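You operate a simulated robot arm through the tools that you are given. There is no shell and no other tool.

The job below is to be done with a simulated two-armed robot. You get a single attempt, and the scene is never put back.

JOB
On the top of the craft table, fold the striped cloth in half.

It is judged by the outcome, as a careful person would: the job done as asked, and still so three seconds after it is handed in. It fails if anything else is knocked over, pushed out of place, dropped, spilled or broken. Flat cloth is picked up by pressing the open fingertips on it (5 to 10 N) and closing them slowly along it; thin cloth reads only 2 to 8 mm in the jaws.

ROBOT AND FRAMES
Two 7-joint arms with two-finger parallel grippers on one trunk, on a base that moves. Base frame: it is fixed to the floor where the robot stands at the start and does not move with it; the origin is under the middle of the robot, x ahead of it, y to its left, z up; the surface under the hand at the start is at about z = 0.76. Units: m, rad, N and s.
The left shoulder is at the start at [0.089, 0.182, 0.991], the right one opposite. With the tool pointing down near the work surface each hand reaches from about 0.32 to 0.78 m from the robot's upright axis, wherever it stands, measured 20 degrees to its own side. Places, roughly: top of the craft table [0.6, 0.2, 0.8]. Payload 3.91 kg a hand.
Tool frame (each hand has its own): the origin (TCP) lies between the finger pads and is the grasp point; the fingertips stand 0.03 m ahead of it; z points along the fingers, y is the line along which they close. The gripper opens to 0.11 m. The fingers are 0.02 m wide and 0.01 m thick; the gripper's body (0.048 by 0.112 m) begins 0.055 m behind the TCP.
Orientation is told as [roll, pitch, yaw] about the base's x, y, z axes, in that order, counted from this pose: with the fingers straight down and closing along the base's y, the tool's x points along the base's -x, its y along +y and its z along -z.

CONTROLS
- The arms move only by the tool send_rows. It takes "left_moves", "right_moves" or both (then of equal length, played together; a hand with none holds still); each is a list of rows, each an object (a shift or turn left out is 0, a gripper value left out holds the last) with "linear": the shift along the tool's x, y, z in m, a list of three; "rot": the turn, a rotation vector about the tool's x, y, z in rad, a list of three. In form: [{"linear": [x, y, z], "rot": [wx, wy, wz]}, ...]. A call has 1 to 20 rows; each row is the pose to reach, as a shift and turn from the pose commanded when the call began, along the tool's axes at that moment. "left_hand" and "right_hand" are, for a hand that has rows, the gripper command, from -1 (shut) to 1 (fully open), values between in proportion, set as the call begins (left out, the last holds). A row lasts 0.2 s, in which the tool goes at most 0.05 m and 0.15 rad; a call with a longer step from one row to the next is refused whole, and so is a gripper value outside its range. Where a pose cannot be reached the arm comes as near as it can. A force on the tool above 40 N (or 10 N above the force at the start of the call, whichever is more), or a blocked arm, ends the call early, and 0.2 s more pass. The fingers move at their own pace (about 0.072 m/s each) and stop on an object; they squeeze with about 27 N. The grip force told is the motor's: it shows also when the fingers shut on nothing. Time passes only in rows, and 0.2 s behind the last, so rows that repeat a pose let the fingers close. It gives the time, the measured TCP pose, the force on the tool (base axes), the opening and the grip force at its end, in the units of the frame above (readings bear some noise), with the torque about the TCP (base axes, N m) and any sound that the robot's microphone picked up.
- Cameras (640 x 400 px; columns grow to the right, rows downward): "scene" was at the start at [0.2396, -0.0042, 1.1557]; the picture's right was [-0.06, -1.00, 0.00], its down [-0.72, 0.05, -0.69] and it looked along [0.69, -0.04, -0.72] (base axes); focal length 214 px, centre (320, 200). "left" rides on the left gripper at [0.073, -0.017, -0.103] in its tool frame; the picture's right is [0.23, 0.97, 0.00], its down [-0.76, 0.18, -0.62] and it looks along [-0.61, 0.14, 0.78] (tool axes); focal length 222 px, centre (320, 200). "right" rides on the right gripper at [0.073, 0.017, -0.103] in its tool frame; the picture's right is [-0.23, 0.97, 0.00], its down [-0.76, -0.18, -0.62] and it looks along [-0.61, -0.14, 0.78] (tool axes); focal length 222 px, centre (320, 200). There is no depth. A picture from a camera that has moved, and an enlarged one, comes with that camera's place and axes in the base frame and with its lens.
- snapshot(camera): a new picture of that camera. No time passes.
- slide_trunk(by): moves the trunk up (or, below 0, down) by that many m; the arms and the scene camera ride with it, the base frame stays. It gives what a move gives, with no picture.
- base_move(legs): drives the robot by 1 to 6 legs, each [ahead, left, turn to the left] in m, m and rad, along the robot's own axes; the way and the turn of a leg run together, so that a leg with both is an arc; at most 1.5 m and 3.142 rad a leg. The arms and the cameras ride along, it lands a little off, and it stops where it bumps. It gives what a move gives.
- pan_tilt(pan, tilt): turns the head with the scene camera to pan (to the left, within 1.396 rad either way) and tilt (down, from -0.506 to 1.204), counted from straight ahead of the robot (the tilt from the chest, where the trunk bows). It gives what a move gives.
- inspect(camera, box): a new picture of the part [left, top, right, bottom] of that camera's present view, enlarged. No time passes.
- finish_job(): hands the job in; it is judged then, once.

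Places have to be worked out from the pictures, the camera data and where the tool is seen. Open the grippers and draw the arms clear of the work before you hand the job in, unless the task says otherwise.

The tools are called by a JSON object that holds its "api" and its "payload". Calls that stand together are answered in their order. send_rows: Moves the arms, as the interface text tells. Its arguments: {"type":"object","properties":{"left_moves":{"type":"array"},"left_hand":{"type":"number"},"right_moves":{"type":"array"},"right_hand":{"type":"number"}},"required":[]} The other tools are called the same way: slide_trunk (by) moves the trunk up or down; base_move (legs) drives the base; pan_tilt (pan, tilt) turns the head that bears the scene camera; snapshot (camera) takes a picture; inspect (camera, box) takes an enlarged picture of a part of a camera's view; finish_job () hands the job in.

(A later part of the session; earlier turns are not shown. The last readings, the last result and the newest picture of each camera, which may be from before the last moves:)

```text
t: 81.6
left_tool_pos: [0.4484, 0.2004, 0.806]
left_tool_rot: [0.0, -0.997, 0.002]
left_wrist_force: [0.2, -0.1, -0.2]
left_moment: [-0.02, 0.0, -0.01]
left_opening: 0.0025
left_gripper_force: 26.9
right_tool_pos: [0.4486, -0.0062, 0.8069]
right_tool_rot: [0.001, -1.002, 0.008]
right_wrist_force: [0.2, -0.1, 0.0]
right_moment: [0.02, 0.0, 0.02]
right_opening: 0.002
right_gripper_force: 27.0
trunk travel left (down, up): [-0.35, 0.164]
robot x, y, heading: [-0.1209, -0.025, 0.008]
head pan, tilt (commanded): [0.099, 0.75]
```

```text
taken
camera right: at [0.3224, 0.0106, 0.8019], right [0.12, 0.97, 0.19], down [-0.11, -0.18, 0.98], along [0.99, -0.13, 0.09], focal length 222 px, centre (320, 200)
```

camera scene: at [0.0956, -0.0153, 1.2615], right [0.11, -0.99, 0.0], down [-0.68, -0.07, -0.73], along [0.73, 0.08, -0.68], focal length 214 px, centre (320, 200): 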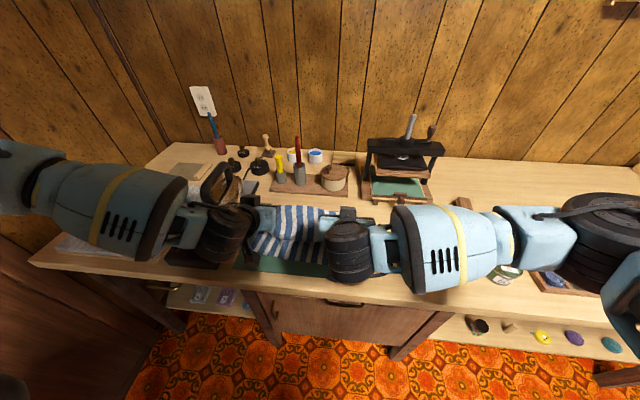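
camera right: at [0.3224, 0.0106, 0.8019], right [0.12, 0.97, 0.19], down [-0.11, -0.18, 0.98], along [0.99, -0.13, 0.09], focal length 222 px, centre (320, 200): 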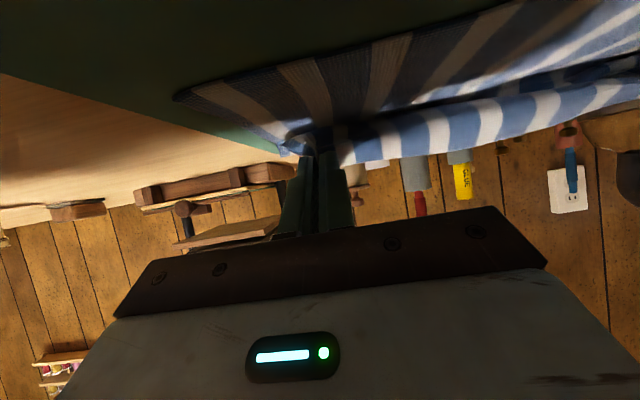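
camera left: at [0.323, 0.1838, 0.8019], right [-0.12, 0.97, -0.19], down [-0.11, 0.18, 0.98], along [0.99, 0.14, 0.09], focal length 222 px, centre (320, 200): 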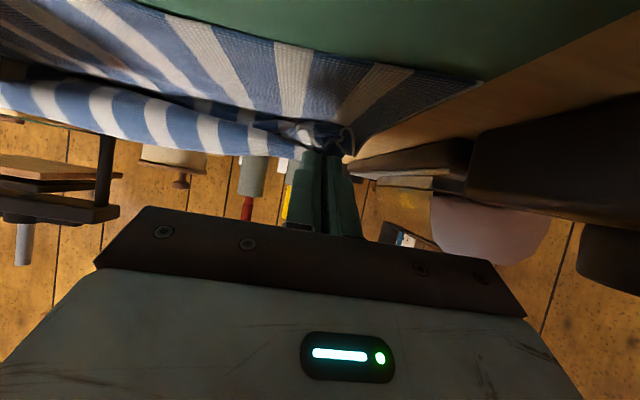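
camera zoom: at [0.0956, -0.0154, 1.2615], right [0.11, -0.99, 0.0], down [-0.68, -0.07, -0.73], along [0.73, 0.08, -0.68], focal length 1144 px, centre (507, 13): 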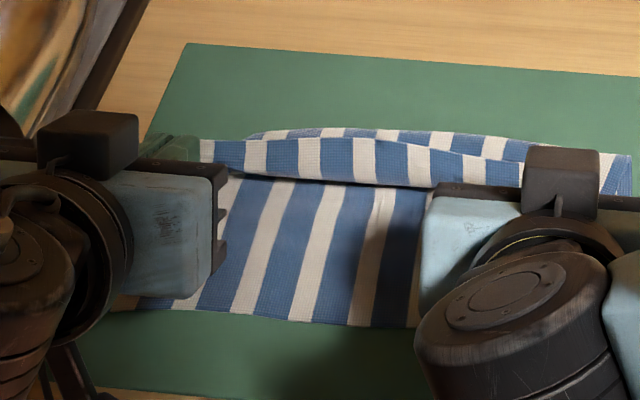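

The turn is at x≈0.512 and the near edge at ≈0.391. I move the edge toward me to x≈0.425 while rotating the hands to about 77°, so that the lip stands nearly upright or leans toward me before release. I checked that the wrist cameras stay clear of the table's front edge.

{"api": "send_rows", "payload": {"left_moves": [{"linear": [0.0061, 0, -0.0065], "rot": [0, -0.0583, 0]}, {"linear": [0.0122, 0, -0.0131], "rot": [0, -0.1167, 0]}, {"linear": [0.0183, 0, -0.0196], "rot": [0, -0.175, 0]}, {"linear": [0.0244, 0, -0.0261], "rot": [0, -0.2333, 0]}, {"linear": [0.0305, 0, -0.0327], "rot": [0, -0.2917, 0]}, {"linear": [0.0366, 0, -0.0392], "rot": [0, -0.35, 0]}, {"linear": [0.0366, 0, -0.0392], "rot": [0, -0.35, 0]}], "right_moves": [{"linear": [0.0061, 0, -0.0065], "rot": [0, -0.0583, 0]}, {"linear": [0.0122, 0, -0.0131], "rot": [0, -0.1167, 0]}, {"linear": [0.0183, 0, -0.0196], "rot": [0, -0.175, 0]}, {"linear": [0.0244, 0, -0.0261], "rot": [0, -0.2333, 0]}, {"linear": [0.0305, 0, -0.0327], "rot": [0, -0.2917, 0]}, {"linear": [0.0366, 0, -0.0392], "rot": [0, -0.35, 0]}, {"linear": [0.0366, 0, -0.0392], "rot": [0, -0.35, 0]}]}}

{"api": "inspect", "payload": {"camera": "scene", "box": [225, 205, 345, 265]}}

{"api": "snapshot", "payload": {"camera": "left"}}

{"api": "snapshot", "payload": {"camera": "right"}}

```text
t: 83.2
left_tool_pos: [0.3945, 0.2005, 0.7967]
left_tool_rot: [-0.006, -1.351, 0.004]
left_wrist_force: [0.2, -0.1, 0.9]
left_moment: [-0.01, -0.03, 0.04]
left_opening: 0.0023
left_gripper_force: 26.7
right_tool_pos: [0.3954, -0.0058, 0.7973]
right_tool_rot: [0.0, -1.353, 0.009]
right_wrist_force: [-1.0, -0.2, -0.1]
right_moment: [0.0, -0.01, -0.01]
right_opening: 0.0024
right_gripper_force: 27.0
trunk travel left (down, up): [-0.35, 0.164]
robot x, y, heading: [-0.1195, -0.0266, 0.009]
head pan, tilt (commanded): [0.099, 0.75]
```

```text
5.33 times, centred on (285, 235) of scene
camera zoom: at [0.0956, -0.0155, 1.2615], right [0.11, -0.99, 0.0], down [-0.68, -0.07, -0.73], along [0.73, 0.08, -0.68], focal length 1144 px, centre (507, 13)
```

zoom: 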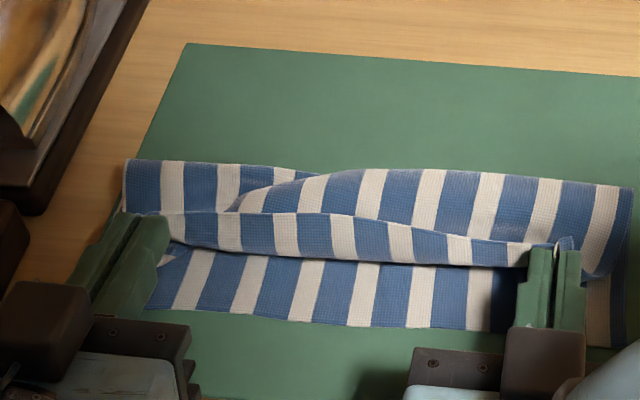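

```text
taken
camera left: at [0.2789, 0.1846, 0.7494], right [-0.05, 0.97, -0.22], down [-0.44, 0.18, 0.88], along [0.9, 0.14, 0.42], focal length 222 px, centre (320, 200)
```

left: 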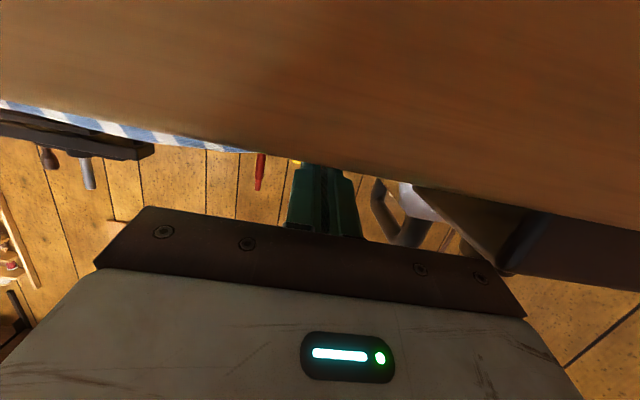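

```text
taken
camera right: at [0.2776, 0.0115, 0.75], right [0.04, 0.97, 0.22], down [-0.44, -0.18, 0.88], along [0.9, -0.14, 0.42], focal length 222 px, centre (320, 200)
```

right: 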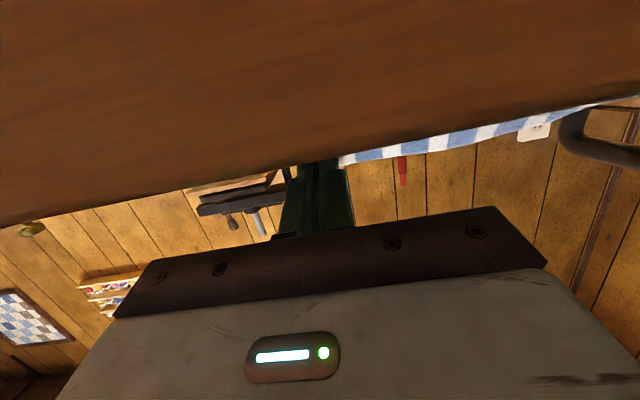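

All is visible now and the pose is good. The turn lies at x=0.479 (left), 0.485 (middle) and 0.490 (right), with the near edge at ≈0.395. Turned down, the edge would overshoot by about 2 cm on the left and 0.5 cm on the right. I repeat the re-lay once more so I can stop earlier, at x≈0.444 left and 0.430 right.

{"api": "send_rows", "payload": {"left_moves": [{"linear": [-0.0141, 0, -0.0006], "rot": [0, 0.05, 0]}, {"linear": [-0.0282, 0, -0.0012], "rot": [0, 0.1, 0]}, {"linear": [-0.043, 0, 0.0025], "rot": [0, 0.175, 0]}, {"linear": [-0.0577, 0, 0.0063], "rot": [0, 0.25, 0]}, {"linear": [-0.0687, 0, 0.0175], "rot": [0, 0.3, 0]}, {"linear": [-0.0797, 0, 0.0286], "rot": [0, 0.35, 0]}, {"linear": [-0.083, 0, 0.0432], "rot": [0, 0.35, 0]}, {"linear": [-0.0863, 0, 0.0578], "rot": [0, 0.35, 0]}, {"linear": [-0.0809, 0, 0.0795], "rot": [0, 0.35, 0]}, {"linear": [-0.0735, 0, 0.0925], "rot": [0, 0.35, 0]}, {"linear": [-0.0735, 0, 0.0925], "rot": [0, 0.35, 0]}], "right_moves": [{"linear": [-0.0141, 0, -0.0006], "rot": [0, 0.05, 0]}, {"linear": [-0.0282, 0, -0.0012], "rot": [0, 0.1, 0]}, {"linear": [-0.043, 0, 0.0025], "rot": [0, 0.175, 0]}, {"linear": [-0.0577, 0, 0.0063], "rot": [0, 0.25, 0]}, {"linear": [-0.0687, 0, 0.0175], "rot": [0, 0.3, 0]}, {"linear": [-0.0797, 0, 0.0286], "rot": [0, 0.35, 0]}, {"linear": [-0.083, 0, 0.0432], "rot": [0, 0.35, 0]}, {"linear": [-0.0863, 0, 0.0578], "rot": [0, 0.35, 0]}, {"linear": [-0.0809, 0, 0.0795], "rot": [0, 0.35, 0]}, {"linear": [-0.0735, 0, 0.0925], "rot": [0, 0.35, 0]}, {"linear": [-0.0735, 0, 0.0925], "rot": [0, 0.35, 0]}]}}

{"api": "send_rows", "payload": {"left_moves": [{"linear": [0.0081, 0, 0.0004]}, {"linear": [0.0161, 0, 0.0008]}, {"linear": [0.0247, 0, -0.0014]}, {"linear": [0.0332, 0, -0.0036]}, {"linear": [0.042, 0, -0.008]}, {"linear": [0.0508, 0, -0.0125]}, {"linear": [0.0591, 0, -0.0179]}, {"linear": [0.0673, 0, -0.0233]}, {"linear": [0.0673, 0, -0.0233]}], "right_moves": [{"linear": [0.0081, 0, 0.0004]}, {"linear": [0.0161, 0, 0.0008]}, {"linear": [0.0247, 0, -0.0014]}, {"linear": [0.0332, 0, -0.0036]}, {"linear": [0.042, 0, -0.008]}, {"linear": [0.0508, 0, -0.0125]}, {"linear": [0.0591, 0, -0.0179]}, {"linear": [0.0673, 0, -0.0233]}, {"linear": [0.0673, 0, -0.0233]}]}}

{"api": "inspect", "payload": {"camera": "scene", "box": [225, 205, 345, 265]}}

```text
t: 85.6
left_tool_pos: [0.5036, 0.1994, 0.8472]
left_tool_rot: [-0.002, -0.999, 0.001]
left_wrist_force: [0.2, 0.5, -0.4]
left_moment: [0.0, 0.01, -0.02]
left_opening: 0.0026
left_gripper_force: 26.5
right_tool_pos: [0.5021, -0.0043, 0.8481]
right_tool_rot: [-0.002, -1.002, 0.008]
right_wrist_force: [-0.7, 0.4, -0.2]
right_moment: [0.03, -0.01, 0.03]
right_opening: 0.0025
right_gripper_force: 27.1
trunk travel left (down, up): [-0.35, 0.164]
robot x, y, heading: [-0.1204, -0.0222, 0.008]
head pan, tilt (commanded): [0.099, 0.75]
```

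```text
t: 87.6
left_tool_pos: [0.4463, 0.1995, 0.8035]
left_tool_rot: [-0.001, -0.997, 0.002]
left_wrist_force: [-0.2, -0.6, 0.0]
left_moment: [0.01, -0.01, 0.02]
left_opening: 0.0024
left_gripper_force: 26.6
right_tool_pos: [0.4469, -0.0058, 0.8035]
right_tool_rot: [-0.003, -1.0, 0.007]
right_wrist_force: [0.0, 0.4, 0.1]
right_moment: [0.01, -0.01, 0.0]
right_opening: 0.0024
right_gripper_force: 26.8
trunk travel left (down, up): [-0.35, 0.164]
robot x, y, heading: [-0.1175, -0.0249, 0.011]
head pan, tilt (commanded): [0.099, 0.75]
```

```text
5.33 times, centred on (285, 235) of scene
camera zoom: at [0.0957, -0.0154, 1.2615], right [0.11, -0.99, 0.0], down [-0.68, -0.07, -0.73], along [0.73, 0.08, -0.68], focal length 1144 px, centre (507, 13)
```

zoom: 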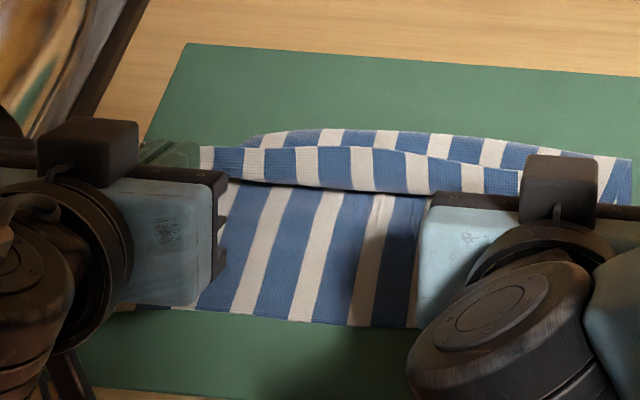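

The turn is at about 0.51 again. Now I do the final approach: left edge to x≈0.443 and right to x≈0.431, rotating the hands to about 72° so the lip stands upright.

{"api": "send_rows", "payload": {"left_moves": [{"linear": [0.0036, 0, -0.0053], "rot": [0, -0.05, 0]}, {"linear": [0.0072, 0, -0.0105], "rot": [0, -0.1, 0]}, {"linear": [0.0108, 0, -0.0158], "rot": [0, -0.15, 0]}, {"linear": [0.0144, 0, -0.021], "rot": [0, -0.2, 0]}, {"linear": [0.018, 0, -0.0263], "rot": [0, -0.25, 0]}, {"linear": [0.018, 0, -0.0263], "rot": [0, -0.25, 0]}], "right_moves": [{"linear": [0.005, 0, -0.0074], "rot": [0, -0.05, 0]}, {"linear": [0.0099, 0, -0.0148], "rot": [0, -0.1, 0]}, {"linear": [0.0149, 0, -0.0221], "rot": [0, -0.15, 0]}, {"linear": [0.0198, 0, -0.0295], "rot": [0, -0.2, 0]}, {"linear": [0.0248, 0, -0.0369], "rot": [0, -0.25, 0]}, {"linear": [0.0248, 0, -0.0369], "rot": [0, -0.25, 0]}]}}

{"api": "inspect", "payload": {"camera": "scene", "box": [225, 205, 345, 265]}}

```text
t: 89.0
left_tool_pos: [0.415, 0.2009, 0.8014]
left_tool_rot: [-0.003, -1.25, 0.003]
left_wrist_force: [-0.6, -0.8, -0.3]
left_moment: [-0.02, -0.02, -0.03]
left_opening: 0.0025
left_gripper_force: 27.7
right_tool_pos: [0.401, -0.0076, 0.8051]
right_tool_rot: [0.001, -1.253, 0.006]
right_wrist_force: [0.5, -0.7, 0.1]
right_moment: [0.01, 0.02, 0.03]
right_opening: 0.0018
right_gripper_force: 27.4
trunk travel left (down, up): [-0.35, 0.164]
robot x, y, heading: [-0.1187, -0.0226, 0.003]
head pan, tilt (commanded): [0.099, 0.75]
```

```text
5.33 times, centred on (285, 235) of scene
camera zoom: at [0.0957, -0.0156, 1.2615], right [0.11, -0.99, 0.0], down [-0.68, -0.07, -0.73], along [0.73, 0.08, -0.68], focal length 1144 px, centre (507, 13)
```

zoom: 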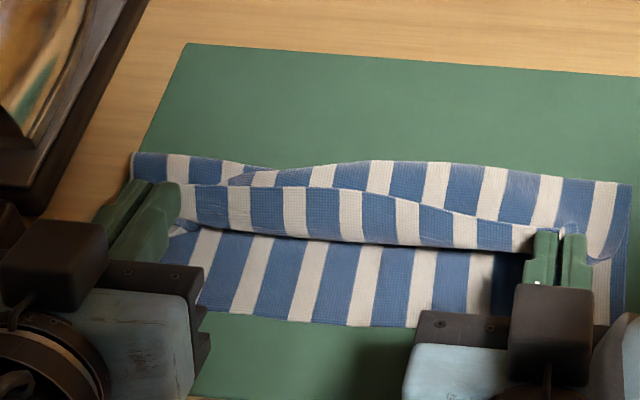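

Now the turn is at 0.485–0.494 and the near edge at 0.392–0.396. Turned down, the lip should land within about 5 mm of the near edge everywhere. I loosen the jaws slightly to about 5 mm and draw them gently toward me, so the lip tips toward me as it slips out.

{"api": "send_rows", "payload": {"left_moves": [{"linear": [0, 0, 0]}, {"linear": [0.0008, 0, -0.002]}, {"linear": [0.0024, 0, -0.0055]}, {"linear": [0.004, 0, -0.0095]}, {"linear": [0.0056, 0, -0.013]}], "right_moves": [{"linear": [0, 0, 0]}, {"linear": [0.0008, 0, -0.002]}, {"linear": [0.0024, 0, -0.0055]}, {"linear": [0.004, 0, -0.0095]}, {"linear": [0.0056, 0, -0.013]}], "left_hand": -0.91, "right_hand": -0.91}}

{"api": "inspect", "payload": {"camera": "scene", "box": [225, 205, 345, 265]}}

```text
t: 90.2
left_tool_pos: [0.4, 0.1998, 0.8007]
left_tool_rot: [-0.003, -1.248, 0.005]
left_wrist_force: [-0.3, -0.5, -0.1]
left_moment: [-0.01, 0.0, -0.01]
left_opening: 0.0051
left_gripper_force: 0.2
right_tool_pos: [0.3872, -0.0064, 0.8013]
right_tool_rot: [0.0, -1.251, 0.007]
right_wrist_force: [-0.8, -0.2, 0.1]
right_moment: [0.01, -0.01, -0.03]
right_opening: 0.0045
right_gripper_force: 0.1
trunk travel left (down, up): [-0.35, 0.164]
robot x, y, heading: [-0.1191, -0.0221, 0.009]
head pan, tilt (commanded): [0.099, 0.75]
```

```text
5.33 times, centred on (285, 235) of scene
camera zoom: at [0.0955, -0.0154, 1.2615], right [0.11, -0.99, 0.0], down [-0.68, -0.07, -0.73], along [0.73, 0.08, -0.68], focal length 1144 px, centre (507, 13)
```

zoom: 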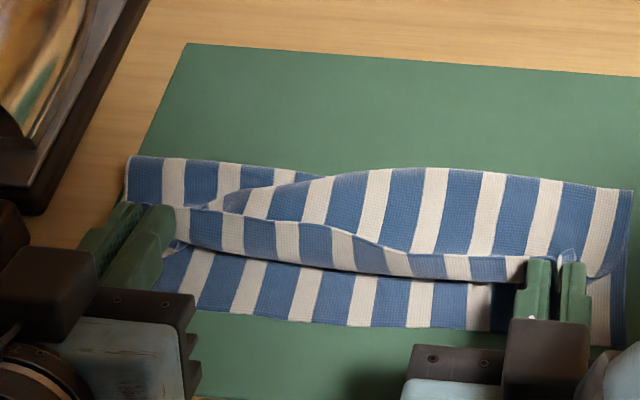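

The edge is loosening and the turn only rolled about 4 mm. I now open the jaws a bit more without moving, to free the lip.

{"api": "send_rows", "payload": {"left_moves": [{"linear": [0, 0, 0]}, {"linear": [0, 0, 0]}], "right_moves": [{"linear": [0, 0, 0]}, {"linear": [0, 0, 0]}], "left_hand": -0.75, "right_hand": -0.75}}

{"api": "inspect", "payload": {"camera": "scene", "box": [225, 205, 345, 265]}}

```text
t: 90.8
left_tool_pos: [0.4006, 0.2002, 0.8015]
left_tool_rot: [-0.003, -1.246, 0.004]
left_wrist_force: [0.0, 0.1, 0.5]
left_moment: [0.0, -0.02, -0.01]
left_opening: 0.0139
left_gripper_force: 0.1
right_tool_pos: [0.3875, -0.0073, 0.8013]
right_tool_rot: [-0.001, -1.251, 0.008]
right_wrist_force: [0.5, 0.1, -0.1]
right_moment: [-0.01, -0.04, -0.01]
right_opening: 0.0138
right_gripper_force: 0.0
trunk travel left (down, up): [-0.35, 0.164]
robot x, y, heading: [-0.1202, -0.0253, 0.01]
head pan, tilt (commanded): [0.099, 0.75]
```

```text
5.33 times, centred on (285, 235) of scene
camera zoom: at [0.0956, -0.0154, 1.2615], right [0.11, -0.99, 0.0], down [-0.68, -0.07, -0.73], along [0.73, 0.08, -0.68], focal length 1144 px, centre (507, 13)
```

zoom: 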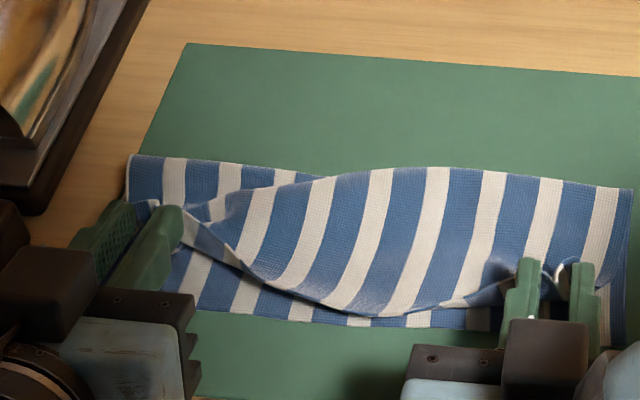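

The middle of the lip has flipped over onto the near edge by itself. I withdraw the fingers straight back along their own axes to let the ends follow.

{"api": "send_rows", "payload": {"left_moves": [{"linear": [0, 0, -0.008]}, {"linear": [0, 0, -0.018]}, {"linear": [0, 0, -0.03]}, {"linear": [0, 0, -0.045]}, {"linear": [0, 0, -0.06]}, {"linear": [0, 0, -0.06]}], "right_moves": [{"linear": [0, 0, -0.008]}, {"linear": [0, 0, -0.018]}, {"linear": [0, 0, -0.03]}, {"linear": [0, 0, -0.045]}, {"linear": [0, 0, -0.06]}, {"linear": [0, 0, -0.06]}]}}

{"api": "inspect", "payload": {"camera": "scene", "box": [225, 205, 345, 265]}}

```text
t: 92.2
left_tool_pos: [0.3418, 0.1996, 0.8197]
left_tool_rot: [-0.004, -1.248, 0.001]
left_wrist_force: [0.1, 1.3, 0.5]
left_moment: [0.03, 0.0, -0.04]
left_opening: 0.0138
left_gripper_force: 0.2
right_tool_pos: [0.332, -0.0055, 0.819]
right_tool_rot: [-0.002, -1.253, 0.008]
right_wrist_force: [0.5, -0.4, 0.2]
right_moment: [0.0, 0.04, 0.02]
right_opening: 0.0139
right_gripper_force: 0.0
trunk travel left (down, up): [-0.35, 0.164]
robot x, y, heading: [-0.122, -0.0225, 0.009]
head pan, tilt (commanded): [0.099, 0.75]
```

```text
5.33 times, centred on (285, 235) of scene
camera zoom: at [0.0958, -0.0155, 1.2615], right [0.11, -0.99, 0.0], down [-0.68, -0.07, -0.73], along [0.73, 0.08, -0.68], focal length 1144 px, centre (507, 13)
```

zoom: 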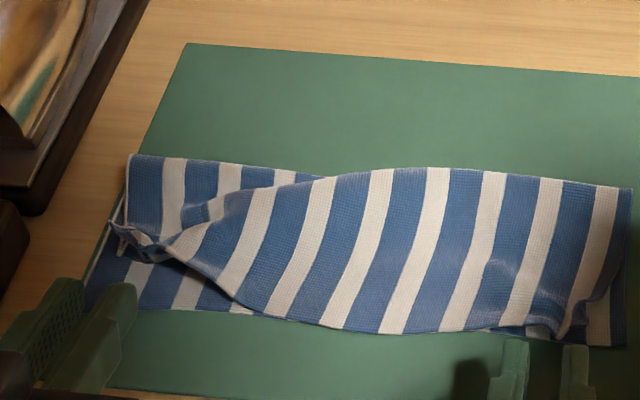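

Most of the edge has turned down onto the near edge; only the left corner is still crumpled up, and the right corner slightly. I raise both hands clear, turning them upright again, to inspect the corners from above.

{"api": "send_rows", "payload": {"left_moves": [{"linear": [-0.0154, 0, -0.0081], "rot": [0, 0.12, 0]}, {"linear": [-0.0307, 0, -0.0162], "rot": [0, 0.24, 0]}, {"linear": [-0.0461, 0, -0.0243], "rot": [0, 0.36, 0]}, {"linear": [-0.0615, 0, -0.0325], "rot": [0, 0.48, 0]}, {"linear": [-0.0769, 0, -0.0406], "rot": [0, 0.6, 0]}, {"linear": [-0.0922, 0, -0.0487], "rot": [0, 0.72, 0]}, {"linear": [-0.1076, 0, -0.0568], "rot": [0, 0.84, 0]}, {"linear": [-0.1076, 0, -0.0568], "rot": [0, 0.84, 0]}], "right_moves": [{"linear": [-0.0154, -0.008, -0.0081], "rot": [0, 0.12, 0]}, {"linear": [-0.0307, -0.016, -0.0162], "rot": [0, 0.24, 0]}, {"linear": [-0.0461, -0.024, -0.0243], "rot": [0, 0.36, 0]}, {"linear": [-0.0615, -0.032, -0.0325], "rot": [0, 0.48, 0]}, {"linear": [-0.0769, -0.04, -0.0406], "rot": [0, 0.6, 0]}, {"linear": [-0.0922, -0.05, -0.0487], "rot": [0, 0.72, 0]}, {"linear": [-0.1076, -0.06, -0.0568], "rot": [0, 0.84, 0]}, {"linear": [-0.1076, -0.06, -0.0568], "rot": [0, 0.84, 0]}]}}

{"api": "inspect", "payload": {"camera": "scene", "box": [225, 205, 345, 265]}}

{"api": "snapshot", "payload": {"camera": "left"}}

{"api": "snapshot", "payload": {"camera": "right"}}

```text
t: 94.0
left_tool_pos: [0.324, 0.2007, 0.9393]
left_tool_rot: [-0.001, -0.408, 0.0]
left_wrist_force: [0.1, 0.6, -0.4]
left_moment: [0.0, 0.0, -0.01]
left_opening: 0.0139
left_gripper_force: 0.0
right_tool_pos: [0.3104, -0.0665, 0.9419]
right_tool_rot: [0.0, -0.409, 0.006]
right_wrist_force: [-0.9, -1.1, 0.9]
right_moment: [0.01, 0.0, -0.02]
right_opening: 0.0138
right_gripper_force: 0.1
trunk travel left (down, up): [-0.35, 0.164]
robot x, y, heading: [-0.1187, -0.0222, 0.004]
head pan, tilt (commanded): [0.099, 0.75]
```

```text
5.33 times, centred on (285, 235) of scene
camera zoom: at [0.0956, -0.015, 1.2615], right [0.11, -0.99, 0.0], down [-0.68, -0.07, -0.73], along [0.73, 0.08, -0.68], focal length 1144 px, centre (507, 13)
```

zoom: 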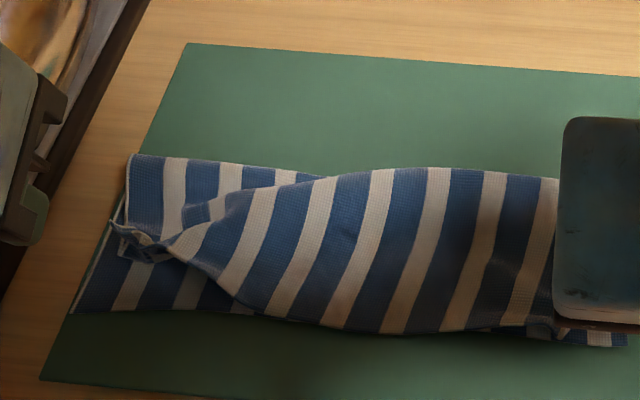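

```text
taken
camera left: at [0.2161, 0.1836, 1.0063], right [-0.21, 0.97, -0.09], down [0.45, 0.18, 0.87], along [0.87, 0.14, -0.48], focal length 222 px, centre (320, 200)
```

left: 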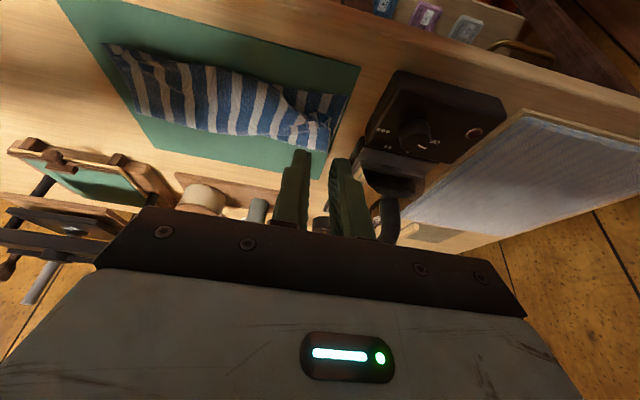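

```text
taken
camera right: at [0.2017, -0.0483, 1.009], right [0.2, 0.98, 0.09], down [0.45, -0.17, 0.88], along [0.87, -0.14, -0.48], focal length 222 px, centre (320, 200)
```

right: 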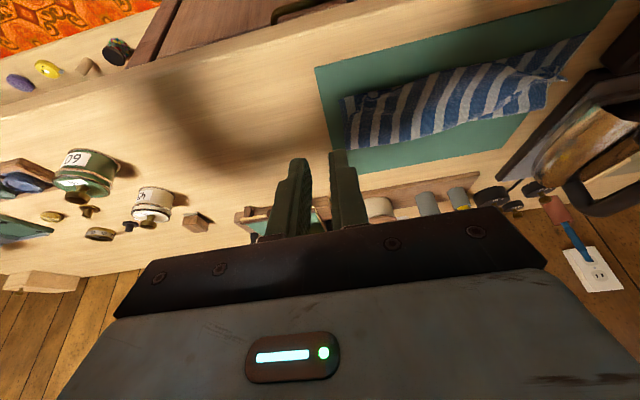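

The left corner of the top layer is bunched at about (0.425, 0.21) and should lie over the bottom corner at (0.387, 0.233). I zoom in on both corners.

{"api": "inspect", "payload": {"camera": "scene", "box": [232, 228, 282, 268]}}

{"api": "inspect", "payload": {"camera": "left", "box": [230, 60, 370, 160]}}

{"api": "inspect", "payload": {"camera": "right", "box": [310, 20, 600, 180]}}

```text
10.00 times, centred on (257, 248) of scene
camera zoom: at [0.0956, -0.015, 1.2615], right [0.11, -0.99, 0.0], down [-0.68, -0.07, -0.73], along [0.73, 0.08, -0.68], focal length 2145 px, centre (950, -280)
```

zoom: 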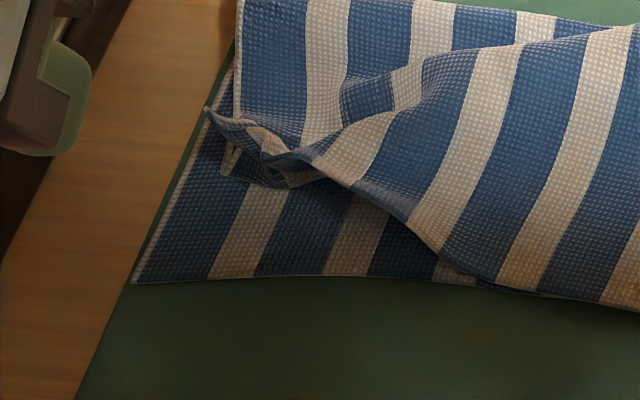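

```text
4.00 times, centred on (300, 110) of left
camera zoom: at [0.2161, 0.1836, 1.0063], right [-0.21, 0.97, -0.09], down [0.45, 0.18, 0.87], along [0.87, 0.14, -0.48], focal length 888 px, centre (400, 560)
```

zoom: 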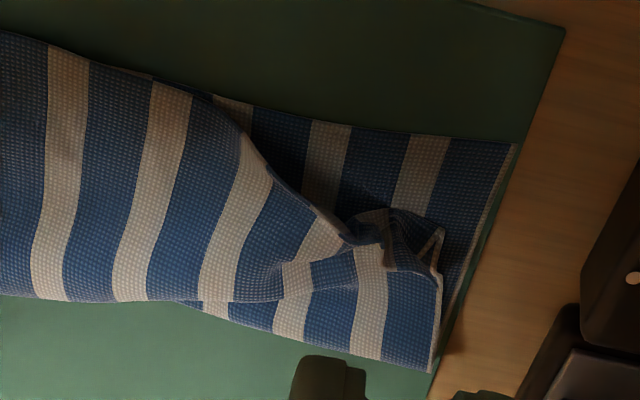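

```text
2.21 times, centred on (455, 100) of right
camera zoom: at [0.2017, -0.0483, 1.009], right [0.2, 0.98, 0.09], down [0.45, -0.17, 0.88], along [0.87, -0.14, -0.48], focal length 490 px, centre (22, 421)
```

zoom: 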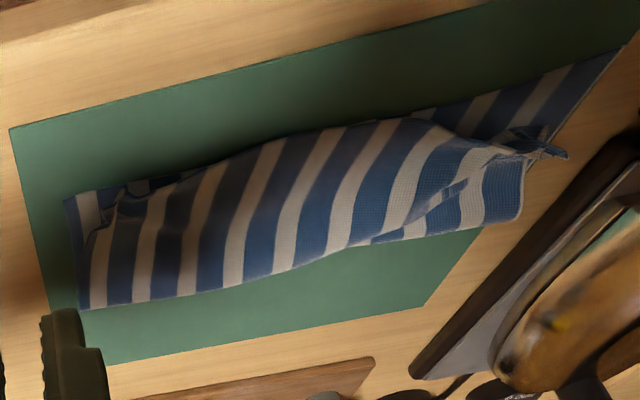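

The top layer's left corner tip is bunched at about (0.43, 0.225). I'll sweep it over toward me with the left fingertips placed just behind the bunch. First I move the left hand upright over a point behind the bunch and take the right hand out of the view.

{"api": "send_rows", "payload": {"left_moves": [{"linear": [-0.0127, 0, 0.0179], "rot": [0, 0.0583, 0]}, {"linear": [-0.0253, 0, 0.0358], "rot": [0, 0.1166, 0]}, {"linear": [-0.038, 0, 0.0537], "rot": [0, 0.1749, 0]}, {"linear": [-0.0506, 0, 0.0717], "rot": [0, 0.2331, 0]}, {"linear": [-0.0632, 0, 0.0896], "rot": [0, 0.2914, 0]}, {"linear": [-0.0759, 0, 0.1075], "rot": [0, 0.3497, 0]}, {"linear": [-0.0885, 0, 0.1254], "rot": [0, 0.408, 0]}, {"linear": [-0.0885, 0, 0.1254], "rot": [0, 0.408, 0]}], "right_moves": [{"linear": [-0.001, -0.02, -0.003]}, {"linear": [-0.002, -0.04, -0.006]}, {"linear": [-0.004, -0.06, -0.009]}, {"linear": [-0.005, -0.08, -0.012]}, {"linear": [-0.006, -0.1, -0.015]}, {"linear": [-0.008, -0.12, -0.018]}, {"linear": [-0.008, -0.12, -0.018]}, {"linear": [-0.008, -0.12, -0.018]}], "left_hand": -0.36}}

{"api": "inspect", "payload": {"camera": "scene", "box": [225, 205, 345, 265]}}

{"api": "snapshot", "payload": {"camera": "left"}}

```text
t: 95.8
left_tool_pos: [0.4549, 0.1989, 0.8604]
left_tool_rot: [-0.001, -0.001, 0.0]
left_wrist_force: [0.3, -0.1, 0.3]
left_moment: [0.0, -0.02, -0.02]
left_opening: 0.0352
left_gripper_force: 0.1
right_tool_pos: [0.3094, -0.186, 0.9596]
right_tool_rot: [-0.001, -0.411, 0.007]
right_wrist_force: [0.7, -0.3, -0.6]
right_moment: [0.03, 0.05, 0.0]
right_opening: 0.0138
right_gripper_force: 0.0
trunk travel left (down, up): [-0.35, 0.164]
robot x, y, heading: [-0.1205, -0.0266, 0.004]
head pan, tilt (commanded): [0.099, 0.75]
```

```text
5.33 times, centred on (285, 235) of scene
camera zoom: at [0.095, -0.0157, 1.2616], right [0.11, -0.99, 0.0], down [-0.68, -0.07, -0.73], along [0.73, 0.08, -0.68], focal length 1144 px, centre (507, 13)
```

zoom: 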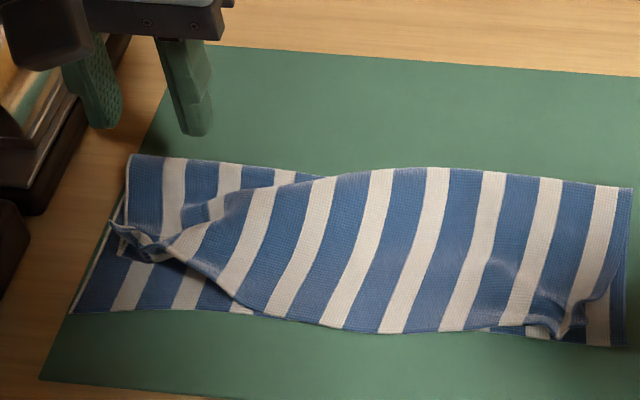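

```text
taken
camera left: at [0.3832, 0.1824, 0.9647], right [-0.23, 0.97, 0.0], down [0.76, 0.18, 0.62], along [0.61, 0.14, -0.78], focal length 222 px, centre (320, 200)
```

left: 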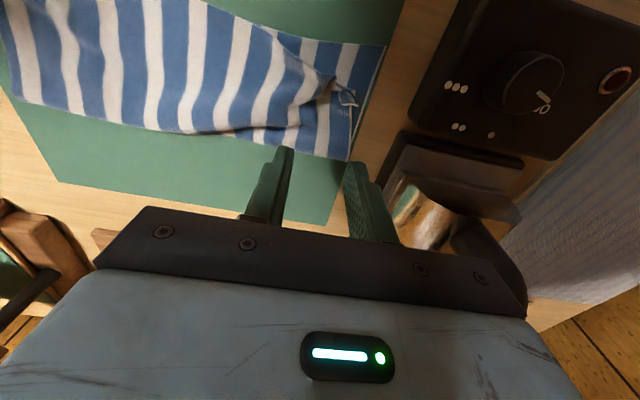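

Now the whole fold is in view: the middle is good, and both front corners of the top layer are bunched. I take a close look at the left corner from the left wrist camera before touching it.

{"api": "inspect", "payload": {"camera": "left", "box": [270, 20, 400, 170]}}

{"api": "inspect", "payload": {"camera": "scene", "box": [310, 245, 350, 275]}}

```text
2.67 times, centred on (335, 95) of left
camera zoom: at [0.3832, 0.1824, 0.9647], right [-0.23, 0.97, 0.0], down [0.76, 0.18, 0.62], along [0.61, 0.14, -0.78], focal length 592 px, centre (280, 480)
```

zoom: 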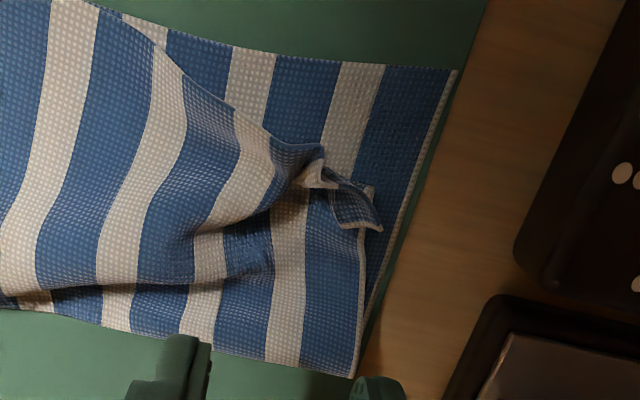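

```text
13.33 times, centred on (330, 260) of scene
camera zoom: at [0.095, -0.0157, 1.2616], right [0.11, -0.99, 0.0], down [-0.68, -0.07, -0.73], along [0.73, 0.08, -0.68], focal length 2860 px, centre (187, -600)
```

zoom: 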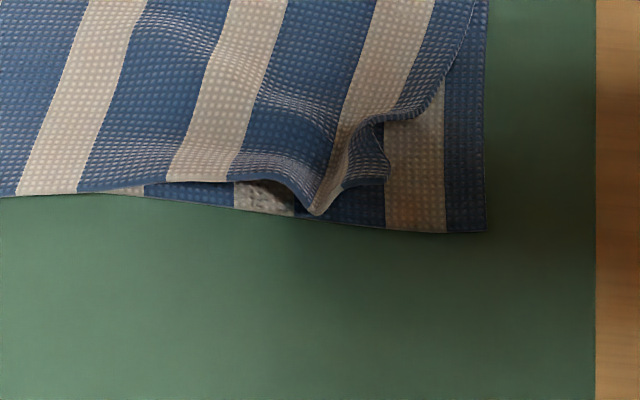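

The top layer's corner tip is at (0.429, 0.224), with a pleat peak at (0.410, 0.199) and its slack just behind. Pinching that bunch and pulling it 4 cm toward me will straighten it. I bring the open left fingers over it at (0.424, 0.213), tips just above the bottom layer.

{"api": "send_rows", "payload": {"left_moves": [{"linear": [0.01, 0.005, 0.01]}, {"linear": [0.02, 0.01, 0.02]}, {"linear": [0.031, 0.014, 0.03]}, {"linear": [0.031, 0.014, 0.042]}, {"linear": [0.031, 0.014, 0.053]}, {"linear": [0.031, 0.014, 0.06]}, {"linear": [0.031, 0.014, 0.06]}]}}

{"api": "inspect", "payload": {"camera": "left", "box": [240, 60, 420, 200]}}

{"api": "inspect", "payload": {"camera": "scene", "box": [225, 205, 345, 265]}}

```text
t: 97.4
left_tool_pos: [0.4222, 0.2149, 0.8002]
left_tool_rot: [0.0, -0.001, 0.0]
left_wrist_force: [-0.6, -1.1, 0.5]
left_moment: [-0.02, -0.01, 0.01]
left_opening: 0.0353
left_gripper_force: 0.1
right_tool_pos: [0.3102, -0.1862, 0.96]
right_tool_rot: [-0.001, -0.412, 0.007]
right_wrist_force: [-0.5, -0.1, 1.3]
right_moment: [0.02, 0.0, 0.02]
right_opening: 0.0138
right_gripper_force: 0.1
trunk travel left (down, up): [-0.35, 0.164]
robot x, y, heading: [-0.1216, -0.0278, 0.004]
head pan, tilt (commanded): [0.099, 0.75]
```

```text
2.86 times, centred on (330, 130) of left
camera zoom: at [0.3514, 0.1983, 0.9043], right [-0.23, 0.97, 0.0], down [0.76, 0.18, 0.62], along [0.61, 0.14, -0.78], focal length 635 px, centre (291, 400)
```

zoom: 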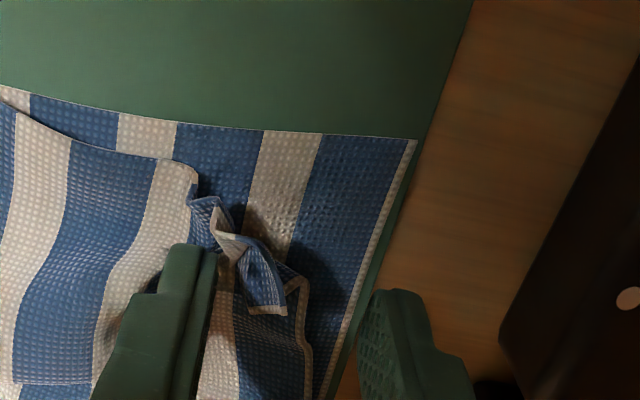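

```text
5.33 times, centred on (285, 235) of scene
camera zoom: at [0.0955, -0.0154, 1.2615], right [0.11, -0.99, 0.0], down [-0.68, -0.07, -0.73], along [0.73, 0.08, -0.68], focal length 1144 px, centre (507, 13)
```

zoom: 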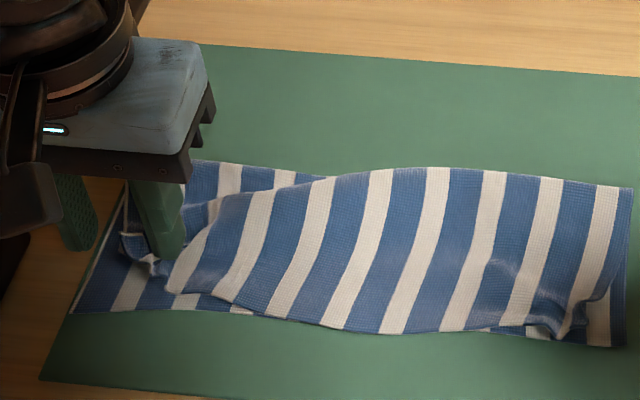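

Lowering the inner finger already tipped more of the lip over. The remaining corner piece is between the fingers, so I close gently to pinch it.

{"api": "send_rows", "payload": {"left_moves": [{"linear": [0, 0, 0]}, {"linear": [0, 0, 0]}], "left_hand": -0.7}}

{"api": "inspect", "payload": {"camera": "left", "box": [240, 60, 420, 200]}}

{"api": "send_rows", "payload": {"left_moves": [{"linear": [0, 0, 0]}, {"linear": [0, 0, 0]}, {"linear": [0, 0, 0]}], "left_hand": -1}}

{"api": "inspect", "payload": {"camera": "left", "box": [240, 60, 420, 200]}}

```text
t: 98.0
left_tool_pos: [0.4237, 0.2155, 0.8004]
left_tool_rot: [-0.001, 0.0, 0.0]
left_wrist_force: [0.1, -0.8, 0.9]
left_moment: [0.01, -0.02, 0.0]
left_opening: 0.0168
left_gripper_force: 0.1
right_tool_pos: [0.3112, -0.1861, 0.9598]
right_tool_rot: [-0.001, -0.413, 0.007]
right_wrist_force: [-0.1, 0.8, 0.1]
right_moment: [0.02, 0.03, 0.0]
right_opening: 0.0137
right_gripper_force: 0.0
trunk travel left (down, up): [-0.35, 0.164]
robot x, y, heading: [-0.1176, -0.0235, 0.006]
head pan, tilt (commanded): [0.099, 0.75]
```

```text
2.86 times, centred on (330, 130) of left
camera zoom: at [0.3514, 0.1982, 0.9044], right [-0.23, 0.97, 0.0], down [0.76, 0.18, 0.62], along [0.61, 0.14, -0.78], focal length 635 px, centre (291, 400)
```

zoom: 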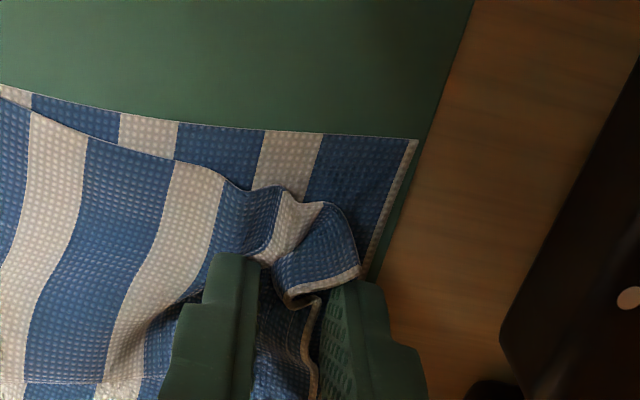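

```text
t: 98.8
left_tool_pos: [0.4234, 0.2143, 0.8015]
left_tool_rot: [-0.002, 0.0, -0.001]
left_wrist_force: [0.7, 0.2, -0.1]
left_moment: [-0.02, 0.02, 0.02]
left_opening: 0.0017
left_gripper_force: 27.0
right_tool_pos: [0.3114, -0.1853, 0.959]
right_tool_rot: [0.001, -0.413, 0.006]
right_wrist_force: [-0.5, 0.1, -0.1]
right_moment: [-0.03, -0.02, 0.0]
right_opening: 0.0139
right_gripper_force: 0.0
trunk travel left (down, up): [-0.35, 0.164]
robot x, y, heading: [-0.1177, -0.0285, 0.007]
head pan, tilt (commanded): [0.099, 0.75]
```

```text
2.86 times, centred on (330, 130) of left
camera zoom: at [0.3514, 0.1982, 0.9045], right [-0.23, 0.97, 0.0], down [0.76, 0.18, 0.62], along [0.61, 0.14, -0.78], focal length 635 px, centre (291, 400)
```

zoom: 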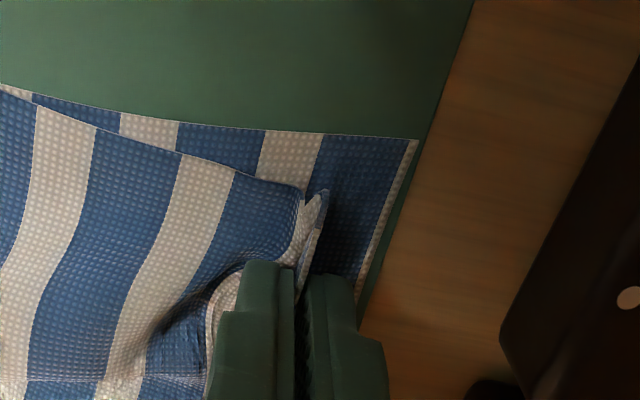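

The pinch has swung the corner over; its tip is now at about (0.394, 0.214). I draw it a little further toward me and outward to line up with the bottom corner.

{"api": "send_rows", "payload": {"left_moves": [{"linear": [0, 0.002, -0.003]}, {"linear": [0.003, 0.006, -0.003]}, {"linear": [0.006, 0.011, -0.003]}, {"linear": [0.009, 0.016, -0.003]}, {"linear": [0.009, 0.016, -0.003]}]}}

{"api": "inspect", "payload": {"camera": "left", "box": [240, 60, 420, 200]}}

{"api": "inspect", "payload": {"camera": "scene", "box": [225, 205, 345, 265]}}

```text
t: 100.0
left_tool_pos: [0.4151, 0.2304, 0.8032]
left_tool_rot: [0.0, 0.0, 0.002]
left_wrist_force: [0.4, 0.0, 0.7]
left_moment: [0.01, 0.01, -0.01]
left_opening: 0.002
left_gripper_force: 27.3
right_tool_pos: [0.3099, -0.1857, 0.9599]
right_tool_rot: [0.002, -0.411, 0.006]
right_wrist_force: [-1.0, 0.3, 0.0]
right_moment: [-0.01, -0.01, 0.01]
right_opening: 0.0138
right_gripper_force: 0.0
trunk travel left (down, up): [-0.35, 0.164]
robot x, y, heading: [-0.1187, -0.0265, 0.008]
head pan, tilt (commanded): [0.099, 0.75]
```

```text
2.86 times, centred on (330, 130) of left
camera zoom: at [0.3436, 0.2135, 0.9067], right [-0.23, 0.97, 0.0], down [0.76, 0.18, 0.62], along [0.61, 0.14, -0.78], focal length 635 px, centre (291, 400)
```

zoom: 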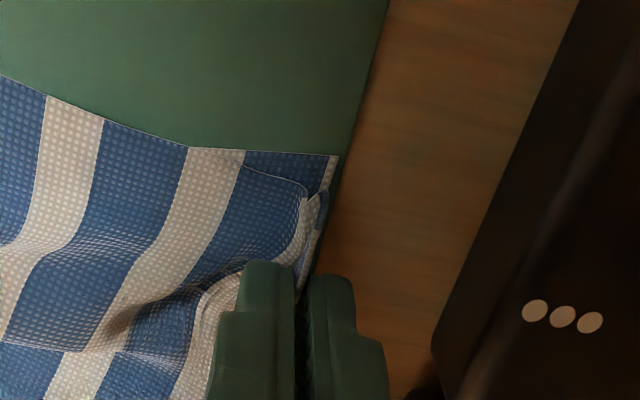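

```text
5.33 times, centred on (285, 235) of scene
camera zoom: at [0.0956, -0.0155, 1.2615], right [0.11, -0.99, 0.0], down [-0.68, -0.07, -0.73], along [0.73, 0.08, -0.68], focal length 1144 px, centre (507, 13)
```

zoom: 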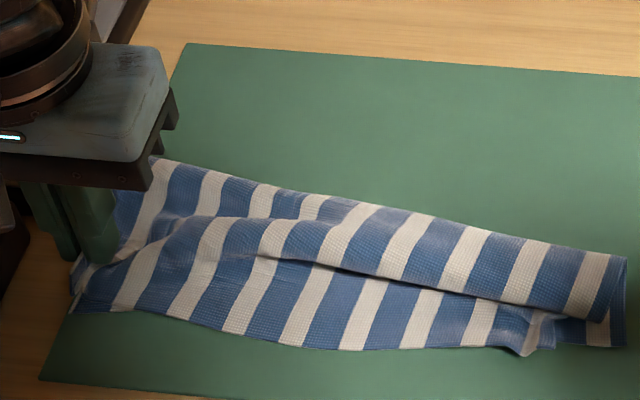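

Pulling the corner skewed the fold: on the right the turn has slid toward me and a diagonal pleat has formed. Before doing more, I look at it from other angles.

{"api": "snapshot", "payload": {"camera": "right"}}

{"api": "inspect", "payload": {"camera": "scene", "box": [230, 228, 350, 278]}}

{"api": "snapshot", "payload": {"camera": "left"}}

```text
taken
camera right: at [0.2025, -0.1684, 1.0265], right [0.2, 0.98, 0.09], down [0.45, -0.17, 0.88], along [0.87, -0.14, -0.47], focal length 222 px, centre (320, 200)
```

right: 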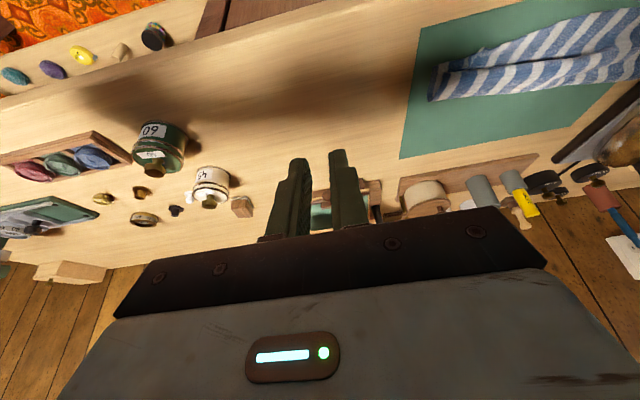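

```text
5.33 times, centred on (290, 253) of scene
camera zoom: at [0.0956, -0.0155, 1.2615], right [0.11, -0.99, 0.0], down [-0.68, -0.07, -0.73], along [0.73, 0.08, -0.68], focal length 1144 px, centre (480, -83)
```

zoom: 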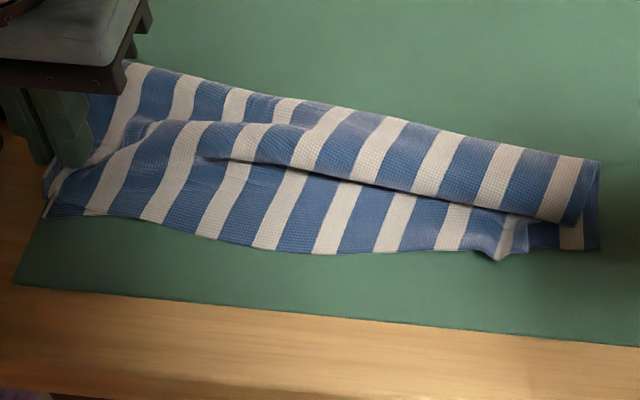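

```text
taken
camera left: at [0.3436, 0.2135, 0.9067], right [-0.23, 0.97, 0.0], down [0.76, 0.18, 0.62], along [0.61, 0.14, -0.78], focal length 222 px, centre (320, 200)
```

left: 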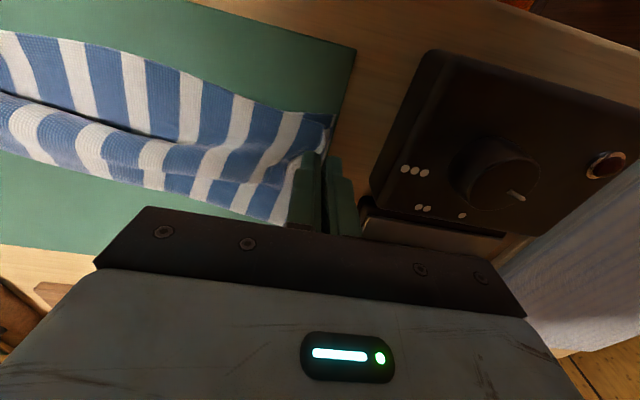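

I see what happened: pulling the corner sideways rotated the whole top layer about its left end. I reverse exactly that motion while still holding, to see whether the layer rotates back.

{"api": "send_rows", "payload": {"left_moves": [{"linear": [-0.003, -0.005, 0]}, {"linear": [-0.006, -0.01, 0]}, {"linear": [-0.009, -0.016, 0]}, {"linear": [-0.009, -0.02, 0]}, {"linear": [-0.009, -0.02, 0]}]}}

{"api": "inspect", "payload": {"camera": "scene", "box": [230, 210, 350, 278]}}

```text
t: 101.2
left_tool_pos: [0.4228, 0.2097, 0.8032]
left_tool_rot: [-0.001, 0.002, 0.0]
left_wrist_force: [-0.8, 0.5, 0.5]
left_moment: [0.0, 0.01, 0.02]
left_opening: 0.0021
left_gripper_force: 26.6
right_tool_pos: [0.3104, -0.1859, 0.9607]
right_tool_rot: [0.0, -0.413, 0.008]
right_wrist_force: [-0.1, 0.2, -0.4]
right_moment: [-0.02, -0.03, 0.02]
right_opening: 0.0138
right_gripper_force: 0.1
trunk travel left (down, up): [-0.35, 0.164]
robot x, y, heading: [-0.1204, -0.0194, 0.005]
head pan, tilt (commanded): [0.099, 0.75]
```

```text
5.33 times, centred on (290, 244) of scene
camera zoom: at [0.0955, -0.0154, 1.2615], right [0.11, -0.99, 0.0], down [-0.68, -0.07, -0.73], along [0.73, 0.08, -0.68], focal length 1144 px, centre (480, -35)
```

zoom: 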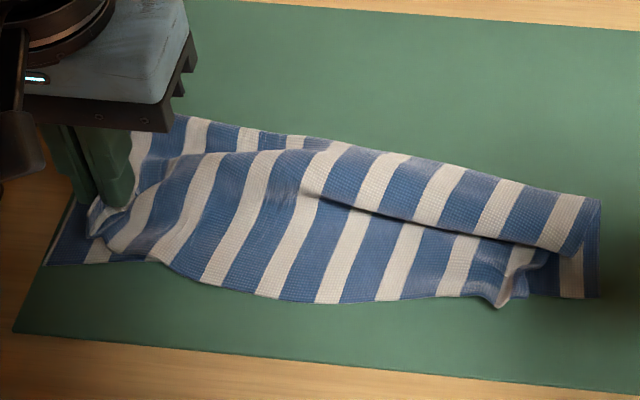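

Only partly. I'll re-grasp the right corner of the top layer from the front, with the fingers pointing forward, so the edge lies naturally in the jaws. First I bring the right hand low in front of that corner.

{"api": "send_rows", "payload": {"right_moves": [{"linear": [0.0049, 0.0228, 0.0157], "rot": [0, -0.105, 0]}, {"linear": [0.0098, 0.0455, 0.0314], "rot": [0, -0.209, 0]}, {"linear": [0.0146, 0.0683, 0.0471], "rot": [0, -0.314, 0]}, {"linear": [0.0195, 0.091, 0.0628], "rot": [0, -0.418, 0]}, {"linear": [0.0244, 0.1138, 0.0785], "rot": [0, -0.523, 0]}, {"linear": [0.0293, 0.1365, 0.0942], "rot": [0, -0.628, 0]}, {"linear": [0.0341, 0.1593, 0.1099], "rot": [0, -0.732, 0]}, {"linear": [0.039, 0.182, 0.1256], "rot": [0, -0.837, 0]}, {"linear": [0.039, 0.182, 0.1256], "rot": [0, -0.837, 0]}], "right_hand": -0.45}}

{"api": "inspect", "payload": {"camera": "scene", "box": [230, 210, 350, 278]}}

{"api": "snapshot", "payload": {"camera": "right"}}

```text
t: 103.2
left_tool_pos: [0.4229, 0.2102, 0.8027]
left_tool_rot: [0.001, 0.0, -0.001]
left_wrist_force: [1.0, -0.2, -0.1]
left_moment: [-0.03, 0.01, -0.01]
left_opening: 0.0019
left_gripper_force: 27.2
right_tool_pos: [0.3261, -0.0047, 0.83]
right_tool_rot: [0.001, -1.249, 0.004]
right_wrist_force: [0.2, -0.5, 0.4]
right_moment: [0.01, 0.0, 0.01]
right_opening: 0.0307
right_gripper_force: 0.0
trunk travel left (down, up): [-0.35, 0.164]
robot x, y, heading: [-0.1165, -0.0248, 0.008]
head pan, tilt (commanded): [0.099, 0.75]
```

```text
5.33 times, centred on (290, 244) of scene
camera zoom: at [0.0956, -0.0159, 1.2615], right [0.11, -0.99, 0.0], down [-0.68, -0.07, -0.73], along [0.73, 0.08, -0.68], focal length 1144 px, centre (480, -35)
```

zoom: 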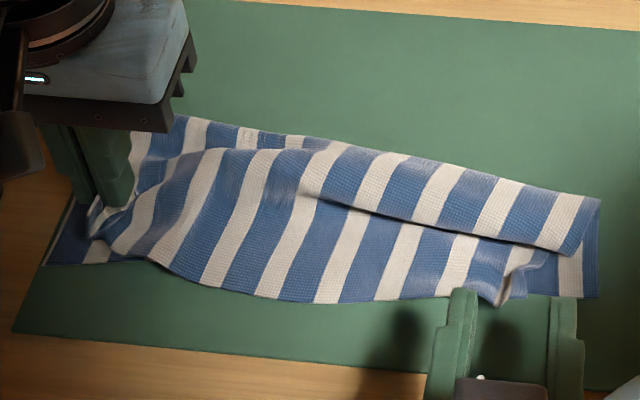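

```text
taken
camera right: at [0.2046, 0.0135, 0.7954], right [0.07, 0.97, 0.22], down [-0.35, -0.18, 0.92], along [0.93, -0.14, 0.33], focal length 222 px, centre (320, 200)
```

right: 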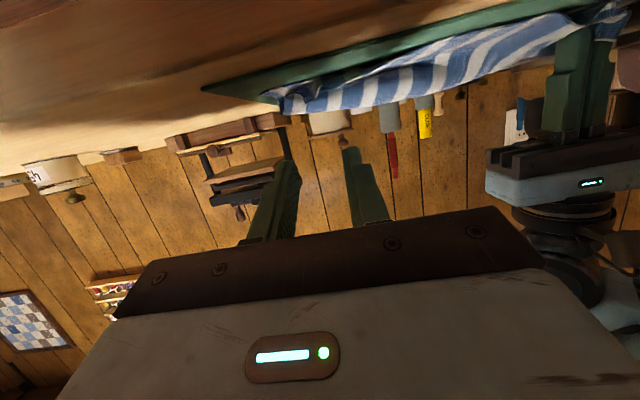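

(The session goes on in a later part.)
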